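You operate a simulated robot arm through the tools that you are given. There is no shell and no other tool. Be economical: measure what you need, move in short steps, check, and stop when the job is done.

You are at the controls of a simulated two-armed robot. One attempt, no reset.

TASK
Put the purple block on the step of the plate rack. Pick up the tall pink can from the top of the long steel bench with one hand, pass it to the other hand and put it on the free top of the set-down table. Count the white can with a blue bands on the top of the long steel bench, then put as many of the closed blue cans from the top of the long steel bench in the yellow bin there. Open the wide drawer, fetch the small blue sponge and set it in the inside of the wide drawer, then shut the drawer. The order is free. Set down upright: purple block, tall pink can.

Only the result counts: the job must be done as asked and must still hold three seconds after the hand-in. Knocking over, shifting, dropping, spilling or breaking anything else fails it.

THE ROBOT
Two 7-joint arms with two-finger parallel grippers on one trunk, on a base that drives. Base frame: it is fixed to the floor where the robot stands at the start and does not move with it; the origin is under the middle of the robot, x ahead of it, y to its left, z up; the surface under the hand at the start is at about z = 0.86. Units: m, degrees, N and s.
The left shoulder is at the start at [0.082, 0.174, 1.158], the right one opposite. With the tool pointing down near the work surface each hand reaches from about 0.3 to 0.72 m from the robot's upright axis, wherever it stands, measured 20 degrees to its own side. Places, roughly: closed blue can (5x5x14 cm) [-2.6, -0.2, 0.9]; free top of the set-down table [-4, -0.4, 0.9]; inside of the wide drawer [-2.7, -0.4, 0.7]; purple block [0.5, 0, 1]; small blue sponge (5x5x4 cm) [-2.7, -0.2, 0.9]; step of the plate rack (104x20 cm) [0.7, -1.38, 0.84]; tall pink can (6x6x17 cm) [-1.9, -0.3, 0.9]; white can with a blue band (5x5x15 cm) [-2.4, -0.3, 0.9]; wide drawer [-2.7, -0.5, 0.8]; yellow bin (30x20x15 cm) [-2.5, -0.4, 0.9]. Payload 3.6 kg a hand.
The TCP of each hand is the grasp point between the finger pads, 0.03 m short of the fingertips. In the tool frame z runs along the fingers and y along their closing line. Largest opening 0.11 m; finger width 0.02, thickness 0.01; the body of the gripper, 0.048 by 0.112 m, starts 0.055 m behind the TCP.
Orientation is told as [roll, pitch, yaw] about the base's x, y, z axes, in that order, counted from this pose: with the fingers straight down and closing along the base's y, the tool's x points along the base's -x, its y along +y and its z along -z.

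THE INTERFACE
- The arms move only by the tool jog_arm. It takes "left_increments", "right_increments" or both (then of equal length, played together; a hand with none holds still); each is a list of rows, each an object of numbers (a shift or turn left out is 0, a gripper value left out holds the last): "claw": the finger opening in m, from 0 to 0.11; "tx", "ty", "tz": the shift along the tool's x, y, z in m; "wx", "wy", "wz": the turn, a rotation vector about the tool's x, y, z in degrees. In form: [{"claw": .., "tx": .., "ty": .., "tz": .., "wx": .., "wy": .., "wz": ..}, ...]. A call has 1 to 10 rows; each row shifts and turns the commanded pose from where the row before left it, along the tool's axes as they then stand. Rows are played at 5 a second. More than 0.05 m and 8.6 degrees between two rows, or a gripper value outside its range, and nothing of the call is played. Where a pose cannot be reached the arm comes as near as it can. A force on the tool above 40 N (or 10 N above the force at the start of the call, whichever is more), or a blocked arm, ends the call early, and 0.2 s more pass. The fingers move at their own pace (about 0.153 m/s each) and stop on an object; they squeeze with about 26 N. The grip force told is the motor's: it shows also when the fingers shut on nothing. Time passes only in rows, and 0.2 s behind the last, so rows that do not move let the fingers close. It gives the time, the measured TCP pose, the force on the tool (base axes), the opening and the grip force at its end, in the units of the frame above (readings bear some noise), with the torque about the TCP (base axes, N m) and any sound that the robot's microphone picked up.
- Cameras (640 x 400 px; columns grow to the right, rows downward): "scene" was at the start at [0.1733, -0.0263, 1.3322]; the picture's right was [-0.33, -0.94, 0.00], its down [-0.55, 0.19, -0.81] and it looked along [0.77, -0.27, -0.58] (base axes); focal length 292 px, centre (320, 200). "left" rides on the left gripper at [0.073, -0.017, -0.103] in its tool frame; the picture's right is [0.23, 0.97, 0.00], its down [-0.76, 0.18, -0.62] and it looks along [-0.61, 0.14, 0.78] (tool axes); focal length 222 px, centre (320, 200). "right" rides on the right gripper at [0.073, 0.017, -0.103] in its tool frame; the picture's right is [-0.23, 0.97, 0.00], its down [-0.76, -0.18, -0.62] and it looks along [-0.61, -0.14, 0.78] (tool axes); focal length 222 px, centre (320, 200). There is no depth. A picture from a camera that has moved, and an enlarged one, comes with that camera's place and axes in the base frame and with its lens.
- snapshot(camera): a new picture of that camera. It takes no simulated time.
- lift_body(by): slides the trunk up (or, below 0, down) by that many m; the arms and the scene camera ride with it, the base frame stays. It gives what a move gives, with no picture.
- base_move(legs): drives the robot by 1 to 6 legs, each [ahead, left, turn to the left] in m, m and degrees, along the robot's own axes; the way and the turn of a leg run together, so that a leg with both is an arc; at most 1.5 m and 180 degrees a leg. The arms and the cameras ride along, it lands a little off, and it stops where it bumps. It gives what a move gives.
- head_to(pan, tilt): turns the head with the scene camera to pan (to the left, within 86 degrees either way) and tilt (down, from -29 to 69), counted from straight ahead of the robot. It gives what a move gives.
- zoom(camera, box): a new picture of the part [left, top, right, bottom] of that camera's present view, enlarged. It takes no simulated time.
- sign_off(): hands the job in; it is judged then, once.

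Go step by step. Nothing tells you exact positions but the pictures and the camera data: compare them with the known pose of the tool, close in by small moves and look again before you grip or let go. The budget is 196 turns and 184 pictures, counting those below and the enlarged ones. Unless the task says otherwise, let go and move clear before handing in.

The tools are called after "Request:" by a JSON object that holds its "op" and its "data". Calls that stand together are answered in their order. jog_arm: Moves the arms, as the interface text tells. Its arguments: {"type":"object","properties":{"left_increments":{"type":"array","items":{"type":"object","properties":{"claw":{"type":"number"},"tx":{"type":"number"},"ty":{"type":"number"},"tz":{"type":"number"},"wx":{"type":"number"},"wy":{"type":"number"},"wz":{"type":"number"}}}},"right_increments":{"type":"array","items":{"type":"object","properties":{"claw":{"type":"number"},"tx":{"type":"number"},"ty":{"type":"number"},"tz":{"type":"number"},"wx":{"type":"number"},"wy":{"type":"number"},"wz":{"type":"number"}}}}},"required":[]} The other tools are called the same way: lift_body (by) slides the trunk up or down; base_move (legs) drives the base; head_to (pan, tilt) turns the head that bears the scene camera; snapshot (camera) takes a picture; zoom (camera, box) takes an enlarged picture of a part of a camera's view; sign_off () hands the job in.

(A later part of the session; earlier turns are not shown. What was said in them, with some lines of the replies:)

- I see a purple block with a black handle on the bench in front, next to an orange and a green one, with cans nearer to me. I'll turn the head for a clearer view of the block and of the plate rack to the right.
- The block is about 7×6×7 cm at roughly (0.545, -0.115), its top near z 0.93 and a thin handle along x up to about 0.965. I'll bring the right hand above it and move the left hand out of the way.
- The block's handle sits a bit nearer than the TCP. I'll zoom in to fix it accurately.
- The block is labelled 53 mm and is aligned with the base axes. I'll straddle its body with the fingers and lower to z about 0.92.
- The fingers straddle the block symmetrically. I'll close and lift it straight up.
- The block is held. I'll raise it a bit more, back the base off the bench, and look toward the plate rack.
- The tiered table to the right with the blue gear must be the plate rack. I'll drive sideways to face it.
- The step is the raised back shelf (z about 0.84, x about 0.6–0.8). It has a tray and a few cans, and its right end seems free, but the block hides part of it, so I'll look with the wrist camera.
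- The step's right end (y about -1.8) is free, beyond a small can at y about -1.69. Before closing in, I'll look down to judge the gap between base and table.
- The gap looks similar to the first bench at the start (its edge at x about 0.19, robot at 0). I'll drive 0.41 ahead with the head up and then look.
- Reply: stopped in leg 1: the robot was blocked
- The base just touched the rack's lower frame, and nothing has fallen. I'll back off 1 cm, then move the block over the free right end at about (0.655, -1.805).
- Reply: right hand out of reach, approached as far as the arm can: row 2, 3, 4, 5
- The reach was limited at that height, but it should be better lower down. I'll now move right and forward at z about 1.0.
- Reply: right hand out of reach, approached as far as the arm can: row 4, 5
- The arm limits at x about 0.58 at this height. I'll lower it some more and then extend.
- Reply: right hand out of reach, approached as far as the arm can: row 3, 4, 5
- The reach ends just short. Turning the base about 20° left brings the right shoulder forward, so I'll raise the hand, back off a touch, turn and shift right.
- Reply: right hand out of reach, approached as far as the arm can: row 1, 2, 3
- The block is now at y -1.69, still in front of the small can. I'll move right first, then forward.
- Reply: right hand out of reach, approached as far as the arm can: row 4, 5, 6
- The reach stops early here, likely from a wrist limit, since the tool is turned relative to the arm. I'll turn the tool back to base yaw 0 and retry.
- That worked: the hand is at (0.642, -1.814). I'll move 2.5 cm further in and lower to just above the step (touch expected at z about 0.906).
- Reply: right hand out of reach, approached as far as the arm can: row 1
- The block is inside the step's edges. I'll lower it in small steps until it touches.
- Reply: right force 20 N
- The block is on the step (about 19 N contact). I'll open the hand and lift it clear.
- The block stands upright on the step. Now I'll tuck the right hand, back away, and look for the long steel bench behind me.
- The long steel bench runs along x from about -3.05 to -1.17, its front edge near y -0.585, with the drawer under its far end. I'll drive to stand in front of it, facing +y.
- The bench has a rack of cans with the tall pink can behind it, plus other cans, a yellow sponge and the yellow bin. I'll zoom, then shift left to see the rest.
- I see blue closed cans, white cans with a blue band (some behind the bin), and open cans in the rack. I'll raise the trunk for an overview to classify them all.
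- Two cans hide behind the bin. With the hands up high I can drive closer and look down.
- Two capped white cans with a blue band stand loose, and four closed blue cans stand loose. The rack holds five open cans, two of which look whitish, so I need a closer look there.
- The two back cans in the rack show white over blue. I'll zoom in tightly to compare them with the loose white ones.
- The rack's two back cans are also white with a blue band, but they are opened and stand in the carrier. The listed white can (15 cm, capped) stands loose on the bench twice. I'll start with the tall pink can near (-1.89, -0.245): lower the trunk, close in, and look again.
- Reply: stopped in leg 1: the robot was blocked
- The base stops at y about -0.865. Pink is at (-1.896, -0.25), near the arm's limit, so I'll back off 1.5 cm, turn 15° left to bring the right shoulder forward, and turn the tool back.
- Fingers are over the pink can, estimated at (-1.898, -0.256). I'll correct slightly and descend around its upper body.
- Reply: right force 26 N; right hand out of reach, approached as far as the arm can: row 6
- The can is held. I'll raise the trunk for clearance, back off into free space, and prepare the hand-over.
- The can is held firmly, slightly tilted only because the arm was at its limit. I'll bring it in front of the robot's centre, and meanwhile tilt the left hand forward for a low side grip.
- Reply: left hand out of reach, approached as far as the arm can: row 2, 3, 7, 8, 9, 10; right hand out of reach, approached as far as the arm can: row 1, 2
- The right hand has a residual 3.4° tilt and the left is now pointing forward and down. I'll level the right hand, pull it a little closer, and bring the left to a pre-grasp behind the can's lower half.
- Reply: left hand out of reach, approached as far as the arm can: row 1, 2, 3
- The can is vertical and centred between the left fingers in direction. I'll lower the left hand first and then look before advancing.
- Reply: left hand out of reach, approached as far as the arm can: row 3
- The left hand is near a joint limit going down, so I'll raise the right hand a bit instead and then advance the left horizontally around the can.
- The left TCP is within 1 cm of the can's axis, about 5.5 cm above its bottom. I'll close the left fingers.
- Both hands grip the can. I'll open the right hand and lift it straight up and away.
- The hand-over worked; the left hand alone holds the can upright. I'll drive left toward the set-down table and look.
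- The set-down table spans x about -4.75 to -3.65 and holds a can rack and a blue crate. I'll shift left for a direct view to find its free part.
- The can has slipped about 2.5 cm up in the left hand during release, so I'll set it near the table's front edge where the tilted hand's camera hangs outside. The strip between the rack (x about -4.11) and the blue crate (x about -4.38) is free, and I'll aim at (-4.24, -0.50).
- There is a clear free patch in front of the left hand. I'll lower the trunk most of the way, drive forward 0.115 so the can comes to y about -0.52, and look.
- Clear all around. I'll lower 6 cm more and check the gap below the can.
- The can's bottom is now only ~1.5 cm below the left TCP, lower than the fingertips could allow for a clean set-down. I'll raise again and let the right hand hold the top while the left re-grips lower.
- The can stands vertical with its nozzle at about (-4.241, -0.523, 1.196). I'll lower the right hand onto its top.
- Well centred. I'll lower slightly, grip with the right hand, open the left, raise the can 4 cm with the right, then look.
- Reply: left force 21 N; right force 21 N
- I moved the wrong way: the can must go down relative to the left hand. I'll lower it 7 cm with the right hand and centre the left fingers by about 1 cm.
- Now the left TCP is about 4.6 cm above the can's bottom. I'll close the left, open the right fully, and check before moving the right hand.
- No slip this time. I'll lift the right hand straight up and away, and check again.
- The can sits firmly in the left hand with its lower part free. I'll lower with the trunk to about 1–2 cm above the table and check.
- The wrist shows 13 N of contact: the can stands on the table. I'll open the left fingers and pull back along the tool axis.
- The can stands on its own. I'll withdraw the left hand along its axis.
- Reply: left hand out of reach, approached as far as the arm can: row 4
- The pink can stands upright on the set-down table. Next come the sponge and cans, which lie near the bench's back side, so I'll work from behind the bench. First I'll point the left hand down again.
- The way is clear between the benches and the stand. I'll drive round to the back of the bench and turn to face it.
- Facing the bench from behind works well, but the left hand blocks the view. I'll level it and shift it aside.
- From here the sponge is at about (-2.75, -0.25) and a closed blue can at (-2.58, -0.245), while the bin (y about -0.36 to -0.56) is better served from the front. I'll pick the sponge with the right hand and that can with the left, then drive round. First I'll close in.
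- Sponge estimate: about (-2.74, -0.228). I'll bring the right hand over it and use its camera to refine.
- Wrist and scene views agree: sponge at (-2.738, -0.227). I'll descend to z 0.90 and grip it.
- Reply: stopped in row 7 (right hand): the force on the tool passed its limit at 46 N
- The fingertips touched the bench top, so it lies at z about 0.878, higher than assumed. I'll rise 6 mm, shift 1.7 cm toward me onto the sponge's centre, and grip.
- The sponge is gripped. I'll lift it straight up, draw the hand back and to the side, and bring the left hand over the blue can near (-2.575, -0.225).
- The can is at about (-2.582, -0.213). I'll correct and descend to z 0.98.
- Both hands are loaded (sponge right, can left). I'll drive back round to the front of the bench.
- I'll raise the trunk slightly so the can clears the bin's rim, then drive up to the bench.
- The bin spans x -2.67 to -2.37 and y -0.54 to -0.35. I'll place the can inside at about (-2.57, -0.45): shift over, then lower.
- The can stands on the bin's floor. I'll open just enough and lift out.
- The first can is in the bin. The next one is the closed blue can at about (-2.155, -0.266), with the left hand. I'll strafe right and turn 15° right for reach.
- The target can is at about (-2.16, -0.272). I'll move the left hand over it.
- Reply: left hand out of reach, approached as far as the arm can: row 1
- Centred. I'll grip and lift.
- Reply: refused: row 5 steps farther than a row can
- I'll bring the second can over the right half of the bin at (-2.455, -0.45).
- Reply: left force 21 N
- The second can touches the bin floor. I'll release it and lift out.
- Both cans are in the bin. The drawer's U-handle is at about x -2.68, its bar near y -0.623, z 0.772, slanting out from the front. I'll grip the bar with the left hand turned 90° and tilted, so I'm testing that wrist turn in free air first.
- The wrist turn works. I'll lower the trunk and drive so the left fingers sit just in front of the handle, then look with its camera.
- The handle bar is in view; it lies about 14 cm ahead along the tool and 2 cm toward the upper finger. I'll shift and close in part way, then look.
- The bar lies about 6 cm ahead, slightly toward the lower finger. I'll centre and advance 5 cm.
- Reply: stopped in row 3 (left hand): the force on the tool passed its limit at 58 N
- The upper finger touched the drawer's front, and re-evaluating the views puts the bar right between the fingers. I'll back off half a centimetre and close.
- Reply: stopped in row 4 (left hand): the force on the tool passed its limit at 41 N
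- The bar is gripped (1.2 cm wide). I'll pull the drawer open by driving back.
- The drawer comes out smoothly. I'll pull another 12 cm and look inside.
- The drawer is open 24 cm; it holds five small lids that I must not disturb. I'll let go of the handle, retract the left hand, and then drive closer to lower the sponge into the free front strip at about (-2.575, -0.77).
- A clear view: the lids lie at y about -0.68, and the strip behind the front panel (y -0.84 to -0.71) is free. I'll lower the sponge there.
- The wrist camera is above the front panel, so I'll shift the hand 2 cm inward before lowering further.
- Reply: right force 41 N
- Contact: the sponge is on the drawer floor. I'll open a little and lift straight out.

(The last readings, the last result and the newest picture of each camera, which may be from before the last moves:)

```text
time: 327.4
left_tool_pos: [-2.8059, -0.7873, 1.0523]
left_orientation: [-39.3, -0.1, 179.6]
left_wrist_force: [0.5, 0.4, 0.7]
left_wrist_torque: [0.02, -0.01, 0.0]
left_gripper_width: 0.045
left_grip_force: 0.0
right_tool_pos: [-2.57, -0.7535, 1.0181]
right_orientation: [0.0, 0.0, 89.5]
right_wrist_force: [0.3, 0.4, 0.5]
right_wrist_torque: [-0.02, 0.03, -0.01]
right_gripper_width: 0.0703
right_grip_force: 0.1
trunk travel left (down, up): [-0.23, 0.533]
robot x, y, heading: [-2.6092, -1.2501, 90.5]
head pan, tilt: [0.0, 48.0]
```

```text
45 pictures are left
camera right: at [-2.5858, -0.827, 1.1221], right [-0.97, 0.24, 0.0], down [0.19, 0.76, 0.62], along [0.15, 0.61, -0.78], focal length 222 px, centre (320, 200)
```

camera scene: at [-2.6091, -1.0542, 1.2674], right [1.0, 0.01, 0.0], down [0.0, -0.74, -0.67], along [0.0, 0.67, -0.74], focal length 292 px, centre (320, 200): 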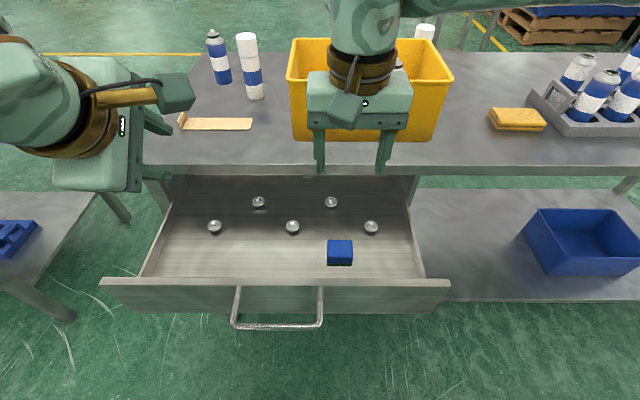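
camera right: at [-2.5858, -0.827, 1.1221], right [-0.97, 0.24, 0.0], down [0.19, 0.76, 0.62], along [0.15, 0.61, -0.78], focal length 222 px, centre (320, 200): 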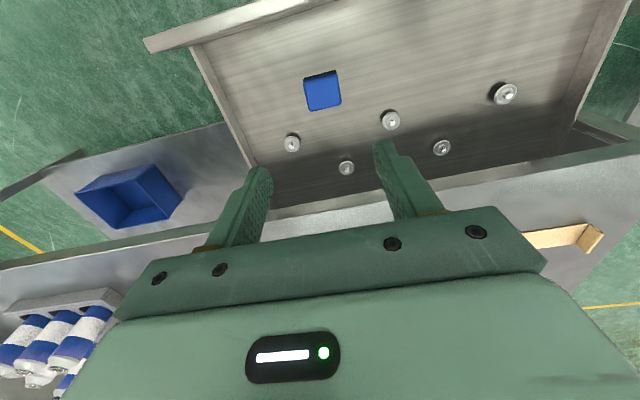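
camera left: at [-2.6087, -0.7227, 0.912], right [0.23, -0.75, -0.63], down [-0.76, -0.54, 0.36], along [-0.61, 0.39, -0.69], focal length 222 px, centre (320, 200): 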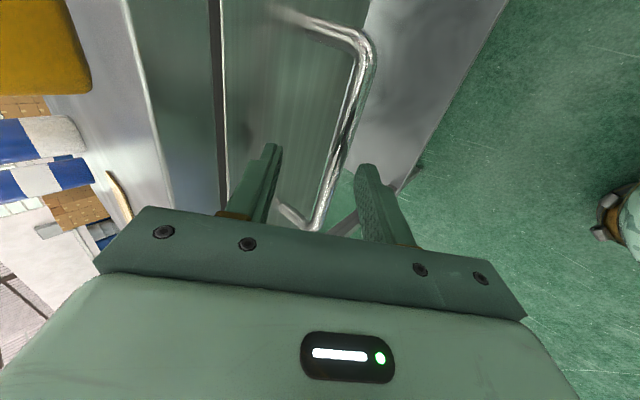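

The sponge lies in the drawer and the lids are untouched. To shut it, I'll move the right hand in front of the panel, right of the handle, and push by driving forward.

Request:
{"op": "base_move", "data": {"legs": [[-0.21, 0, 0]]}}

Request:
{"op": "jog_arm", "data": {"right_increments": [{"ty": -0.04, "claw": 0.02}, {"tz": 0.045}, {"tz": 0.045}, {"tz": 0.045}, {"tz": 0.045}, {}]}}

Request:
{"op": "snapshot", "data": {"camera": "scene"}}

Request:
{"op": "snapshot", "data": {"camera": "right"}}

```text
time: 329.0
left_tool_pos: [-2.8073, -0.996, 1.0556]
left_orientation: [-39.5, 0.0, 179.8]
left_wrist_force: [0.1, -0.4, -0.2]
left_wrist_torque: [0.02, 0.03, -0.01]
left_gripper_width: 0.045
left_grip_force: 0.0
right_tool_pos: [-2.57, -0.9613, 1.0194]
right_orientation: [0.0, -0.1, 89.8]
right_wrist_force: [-0.1, 0.3, -0.6]
right_wrist_torque: [0.01, 0.0, 0.0]
right_gripper_width: 0.0699
right_grip_force: 0.0
trunk travel left (down, up): [-0.23, 0.533]
robot x, y, heading: [-2.6032, -1.4576, 90.6]
head pan, tilt: [0.0, 48.0]
```

```text
time: 330.4
left_tool_pos: [-2.8057, -0.9956, 1.0539]
left_orientation: [-39.3, -0.1, 179.9]
left_wrist_force: [0.3, 0.1, -0.6]
left_wrist_torque: [-0.03, -0.01, 0.03]
left_gripper_width: 0.045
left_grip_force: 0.1
right_tool_pos: [-2.5315, -0.96, 0.8377]
right_orientation: [0.0, -0.2, 89.8]
right_wrist_force: [0.0, -0.4, 0.1]
right_wrist_torque: [-0.01, 0.0, 0.03]
right_gripper_width: 0.0201
right_grip_force: 0.1
trunk travel left (down, up): [-0.23, 0.533]
robot x, y, heading: [-2.6042, -1.4558, 90.5]
head pan, tilt: [0.0, 48.0]
```

```text
44 pictures are left
camera scene: at [-2.6088, -1.2622, 1.2677], right [1.0, 0.01, 0.0], down [0.01, -0.74, -0.67], along [-0.01, 0.67, -0.74], focal length 292 px, centre (320, 200)
```

scene: 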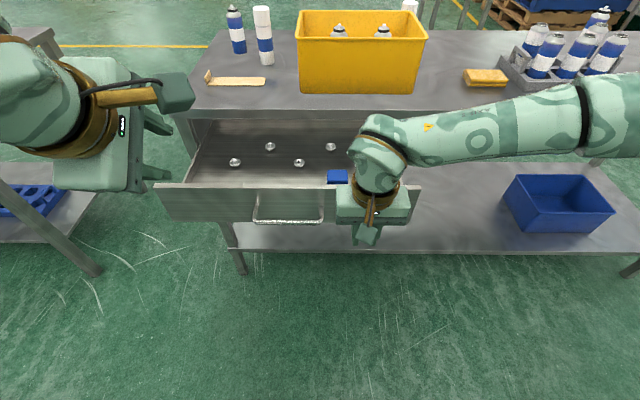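

```text
43 pictures are left
camera right: at [-2.5473, -1.0334, 0.9411], right [-0.97, 0.23, 0.0], down [0.18, 0.76, 0.63], along [0.14, 0.61, -0.78], focal length 222 px, centre (320, 200)
```

right: 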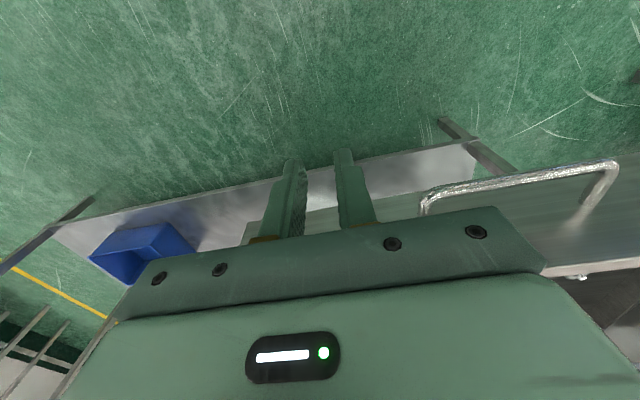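

The fingers are in front of the panel, right of the handle. I'll drive forward 0.22 first and check.

Request:
{"op": "base_move", "data": {"legs": [[0.22, 0, 0]]}}

Request:
{"op": "snapshot", "data": {"camera": "scene"}}

```text
time: 332.1
left_tool_pos: [-2.8091, -0.7667, 1.0521]
left_orientation: [-39.2, -0.1, 180.0]
left_wrist_force: [0.8, 0.7, -0.7]
left_wrist_torque: [0.0, -0.02, 0.0]
left_gripper_width: 0.0448
left_grip_force: 0.2
right_tool_pos: [-2.5332, -0.7323, 0.8376]
right_orientation: [0.0, -0.2, 89.8]
right_wrist_force: [-0.4, 0.7, -0.6]
right_wrist_torque: [-0.01, 0.0, -0.02]
right_gripper_width: 0.02
right_grip_force: 0.0
trunk travel left (down, up): [-0.23, 0.533]
robot x, y, heading: [-2.6108, -1.2304, 90.3]
head pan, tilt: [0.0, 48.0]
```

```text
42 pictures are left
camera scene: at [-2.6112, -1.0339, 1.2673], right [1.0, 0.01, 0.0], down [0.01, -0.74, -0.67], along [-0.01, 0.67, -0.74], focal length 292 px, centre (320, 200)
```

scene: 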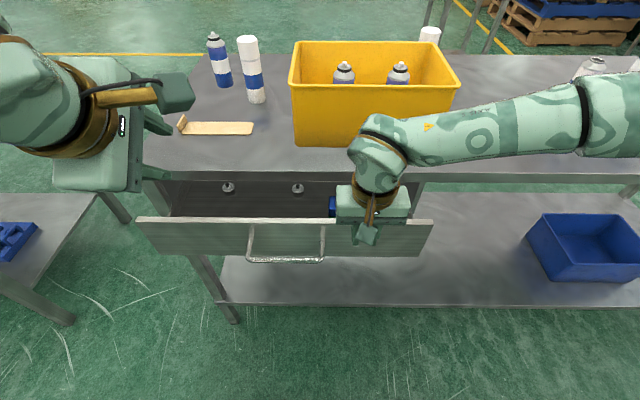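

Request:
{"op": "base_move", "data": {"legs": [[0.09, 0, 0]]}}

Request:
{"op": "snapshot", "data": {"camera": "scene"}}

Request:
{"op": "zoom", "data": {"camera": "scene", "box": [110, 140, 430, 340]}}

```text
time: 333.2
left_tool_pos: [-2.8107, -0.6791, 1.0535]
left_orientation: [-39.2, -0.1, 180.0]
left_wrist_force: [-0.4, 0.7, -0.8]
left_wrist_torque: [0.0, 0.02, 0.0]
left_gripper_width: 0.0449
left_grip_force: 0.1
right_tool_pos: [-2.5353, -0.6443, 0.8374]
right_orientation: [0.0, -0.2, 89.9]
right_wrist_force: [-0.5, 0.7, -0.1]
right_wrist_torque: [0.01, -0.02, 0.01]
right_gripper_width: 0.0201
right_grip_force: 0.0
trunk travel left (down, up): [-0.23, 0.533]
robot x, y, heading: [-2.6115, -1.1435, 90.6]
head pan, tilt: [0.0, 48.0]
```

```text
41 pictures are left
camera scene: at [-2.6124, -0.9462, 1.2673], right [1.0, 0.01, 0.0], down [0.01, -0.74, -0.67], along [-0.01, 0.67, -0.74], focal length 292 px, centre (320, 200)
```

scene: 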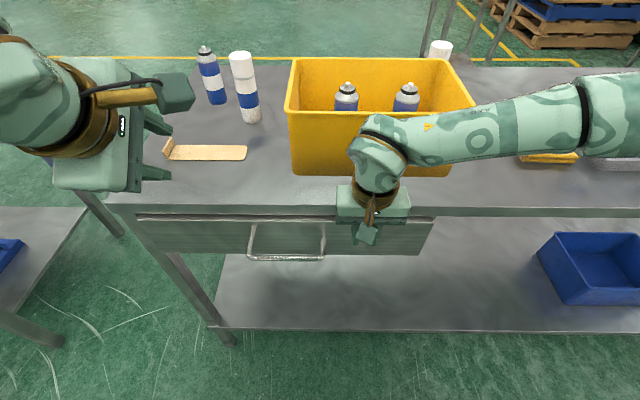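

```text
2.00 times, centred on (270, 240) of scene
camera zoom: at [-2.6124, -0.9462, 1.2673], right [1.0, 0.01, 0.0], down [0.01, -0.74, -0.67], along [-0.01, 0.67, -0.74], focal length 584 px, centre (420, 120)
```

zoom: 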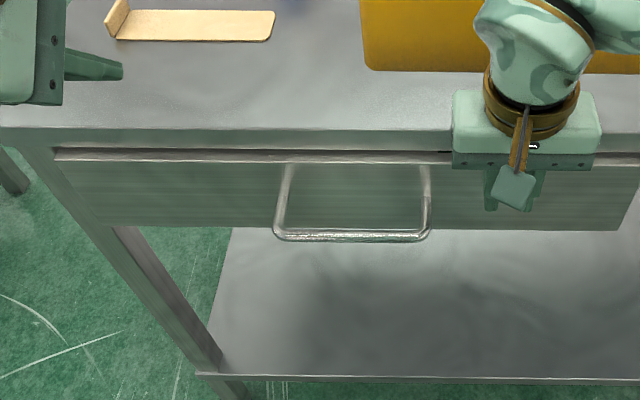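

Nearly shut. I'll push the last bit with the arm in small steps, watching the force.

Request:
{"op": "jog_arm", "data": {"right_increments": [{"tx": -0.005}, {"tx": -0.005}, {"tx": -0.004}, {}]}}

Request:
{"op": "zoom", "data": {"camera": "scene", "box": [110, 140, 430, 340]}}

```text
time: 334.2
left_tool_pos: [-2.8101, -0.6811, 1.0544]
left_orientation: [-39.3, -0.1, 179.9]
left_wrist_force: [-0.3, -0.4, 0.1]
left_wrist_torque: [0.02, 0.03, 0.03]
left_gripper_width: 0.045
left_grip_force: 0.0
right_tool_pos: [-2.5361, -0.6302, 0.8402]
right_orientation: [-0.1, -0.2, 89.8]
right_wrist_force: [-0.4, -0.5, -0.1]
right_wrist_torque: [0.0, -0.01, 0.02]
right_gripper_width: 0.0199
right_grip_force: 0.1
trunk travel left (down, up): [-0.23, 0.533]
robot x, y, heading: [-2.6102, -1.1382, 90.8]
head pan, tilt: [0.0, 48.0]
```

```text
2.00 times, centred on (270, 240) of scene
camera zoom: at [-2.6123, -0.9477, 1.2676], right [1.0, 0.01, 0.0], down [0.01, -0.74, -0.67], along [-0.01, 0.67, -0.74], focal length 584 px, centre (420, 120)
```

zoom: 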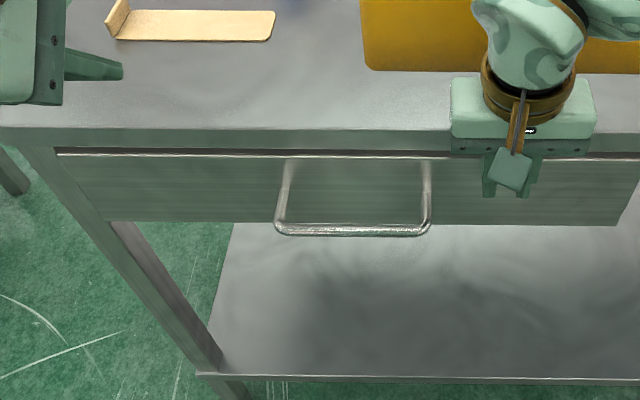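

Request:
{"op": "jog_arm", "data": {"right_increments": [{"tx": -0.004}, {"tx": -0.004}, {"tx": -0.003}, {}]}}

Request:
{"op": "zoom", "data": {"camera": "scene", "box": [110, 140, 430, 340]}}

```text
time: 335.2
left_tool_pos: [-2.8106, -0.6842, 1.0565]
left_orientation: [-39.5, -0.1, 180.0]
left_wrist_force: [-0.2, 0.1, -0.6]
left_wrist_torque: [0.0, 0.02, 0.01]
left_gripper_width: 0.045
left_grip_force: 0.0
right_tool_pos: [-2.5346, -0.6249, 0.838]
right_orientation: [-0.2, 0.0, 90.0]
right_wrist_force: [-2.3, -35.5, -11.7]
right_wrist_torque: [0.95, -0.09, 0.28]
right_gripper_width: 0.0205
right_grip_force: 0.2
trunk travel left (down, up): [-0.23, 0.533]
robot x, y, heading: [-2.6071, -1.1413, 90.8]
head pan, tilt: [0.0, 48.0]
```

```text
2.00 times, centred on (270, 240) of scene
camera zoom: at [-2.6125, -0.9515, 1.268], right [1.0, 0.01, 0.0], down [0.01, -0.74, -0.67], along [-0.01, 0.67, -0.74], focal length 584 px, centre (420, 120)
```

zoom: 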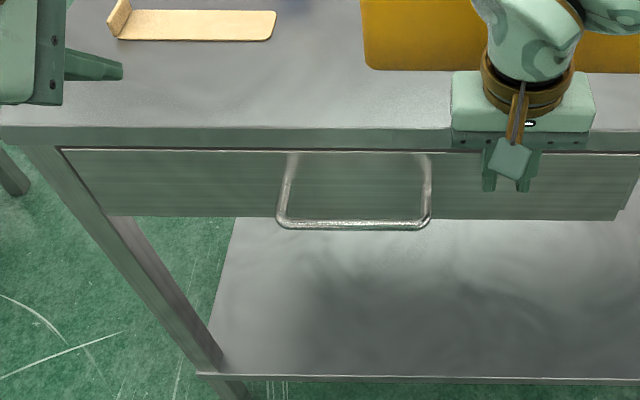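

The 35 N push shows the drawer is at its stop, and the picture looks as at the start. I'll back the hand away and verify everything.

Request:
{"op": "jog_arm", "data": {"right_increments": [{"tx": 0.03}, {"tx": 0.04}, {"tz": -0.04}, {"tz": -0.04}, {}]}}

Request:
{"op": "base_move", "data": {"legs": [[-0.35, 0, 0]]}}

Request:
{"op": "lift_body", "data": {"by": 0.2}}

Request:
{"op": "head_to", "data": {"pan": 0, "tilt": 40}}

Request:
{"op": "snapshot", "data": {"camera": "scene"}}

Request:
{"op": "zoom", "data": {"camera": "scene", "box": [170, 80, 490, 280]}}

```text
time: 336.4
left_tool_pos: [-2.8109, -0.6808, 1.0528]
left_orientation: [-39.2, -0.1, 180.0]
left_wrist_force: [0.3, 0.3, -0.7]
left_wrist_torque: [0.03, -0.02, -0.02]
left_gripper_width: 0.0451
left_grip_force: 0.1
right_tool_pos: [-2.5373, -0.6901, 0.9212]
right_orientation: [0.1, -0.2, 89.7]
right_wrist_force: [-0.1, 0.1, 0.1]
right_wrist_torque: [0.02, 0.0, -0.01]
right_gripper_width: 0.0198
right_grip_force: 0.0
trunk travel left (down, up): [-0.23, 0.533]
robot x, y, heading: [-2.6104, -1.1429, 90.8]
head pan, tilt: [0.0, 48.0]
```

```text
time: 338.7
left_tool_pos: [-2.8045, -1.0301, 1.0537]
left_orientation: [-39.4, -0.1, 179.7]
left_wrist_force: [-0.2, -0.2, 0.1]
left_wrist_torque: [0.05, 0.01, 0.0]
left_gripper_width: 0.045
left_grip_force: 0.2
right_tool_pos: [-2.5317, -1.0423, 0.9217]
right_orientation: [0.1, -0.2, 89.5]
right_wrist_force: [-0.1, 0.9, -1.0]
right_wrist_torque: [0.03, -0.01, -0.01]
right_gripper_width: 0.02
right_grip_force: 0.0
trunk travel left (down, up): [-0.23, 0.533]
robot x, y, heading: [-2.6085, -1.4922, 90.2]
head pan, tilt: [0.0, 48.0]
```

```text
time: 340.9
left_tool_pos: [-2.8041, -1.0298, 1.2549]
left_orientation: [-39.3, -0.1, 179.6]
left_wrist_force: [-0.6, -0.8, -0.1]
left_wrist_torque: [-0.01, 0.03, 0.0]
left_gripper_width: 0.045
left_grip_force: 0.0
right_tool_pos: [-2.5312, -1.0406, 1.1214]
right_orientation: [0.0, -0.1, 89.4]
right_wrist_force: [-0.1, 0.8, 0.6]
right_wrist_torque: [0.0, 0.03, 0.01]
right_gripper_width: 0.0199
right_grip_force: 0.1
trunk travel left (down, up): [-0.43, 0.333]
robot x, y, heading: [-2.61, -1.492, 90.2]
head pan, tilt: [0.0, 48.0]
```

```text
time: 341.6
left_tool_pos: [-2.8049, -1.0293, 1.2543]
left_orientation: [-39.4, -0.1, 179.6]
left_wrist_force: [-0.7, -0.2, -1.3]
left_wrist_torque: [0.0, 0.0, 0.01]
left_gripper_width: 0.045
left_grip_force: 0.0
right_tool_pos: [-2.5319, -1.041, 1.122]
right_orientation: [0.0, -0.1, 89.5]
right_wrist_force: [0.0, -0.2, 1.1]
right_wrist_torque: [-0.03, 0.02, -0.03]
right_gripper_width: 0.0197
right_grip_force: 0.0
trunk travel left (down, up): [-0.43, 0.333]
robot x, y, heading: [-2.606, -1.4879, 90.2]
head pan, tilt: [0.0, 40.0]
```

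```text
37 pictures are left
camera scene: at [-2.6077, -1.3662, 1.4827], right [1.0, 0.01, 0.0], down [0.0, -0.64, -0.77], along [0.0, 0.77, -0.64], focal length 292 px, centre (320, 200)
```

scene: 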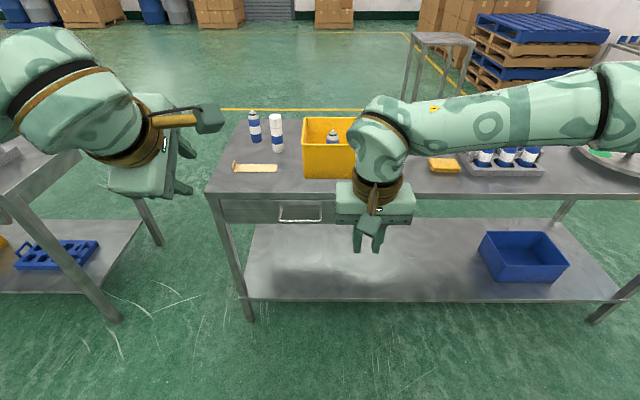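

```text
2.00 times, centred on (330, 180) of scene
camera zoom: at [-2.6077, -1.3662, 1.4827], right [1.0, 0.01, 0.0], down [0.0, -0.64, -0.77], along [0.0, 0.77, -0.64], focal length 584 px, centre (300, 240)
```

zoom: 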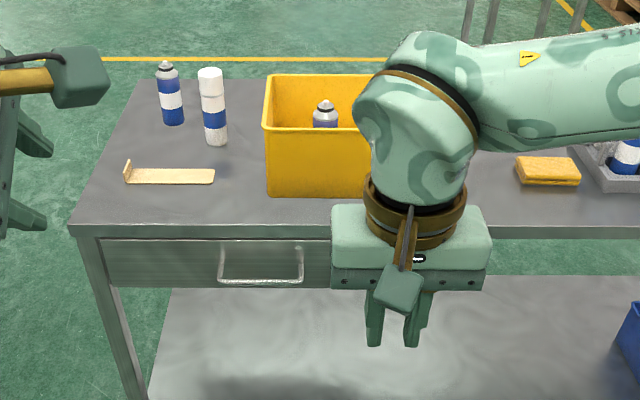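

All four parts are done and look stable in the pictures: the block is on the step, the pink can is on the set-down table, two cans are in the bin, and the drawer is shut on the sponge. Both hands are clear, so I'm handing in.

Request:
{"op": "sign_off", "data": {}}

```text
The job is handed in.
```

I finished and handed in all four parts, but the number of cans in the bin depends on how I counted the white cans.

- **Purple block:** it stands upright on the step of the plate rack, at the right end.
- **Tall pink can:** I picked it up with the right hand, passed it to the left and set it upright on the set-down table. It slipped in the first pass, so the right hand held it briefly while the left took a lower grip. The left hand set it down.
- **Cans in the bin:** I counted two white cans with a blue band, so I put two closed blue cans in the yellow bin. I left out two opened white cans with a blue band that stand in the can rack on the same bench. If those count, the number should have been four.
- **Sponge and drawer:** the small blue sponge is inside the wide drawer and the drawer is shut. The small lids in the drawer had not moved when I last looked, before shutting it.

The base bumped lightly once against the plate rack and once against the bench. I saw nothing fall or move from either bump.
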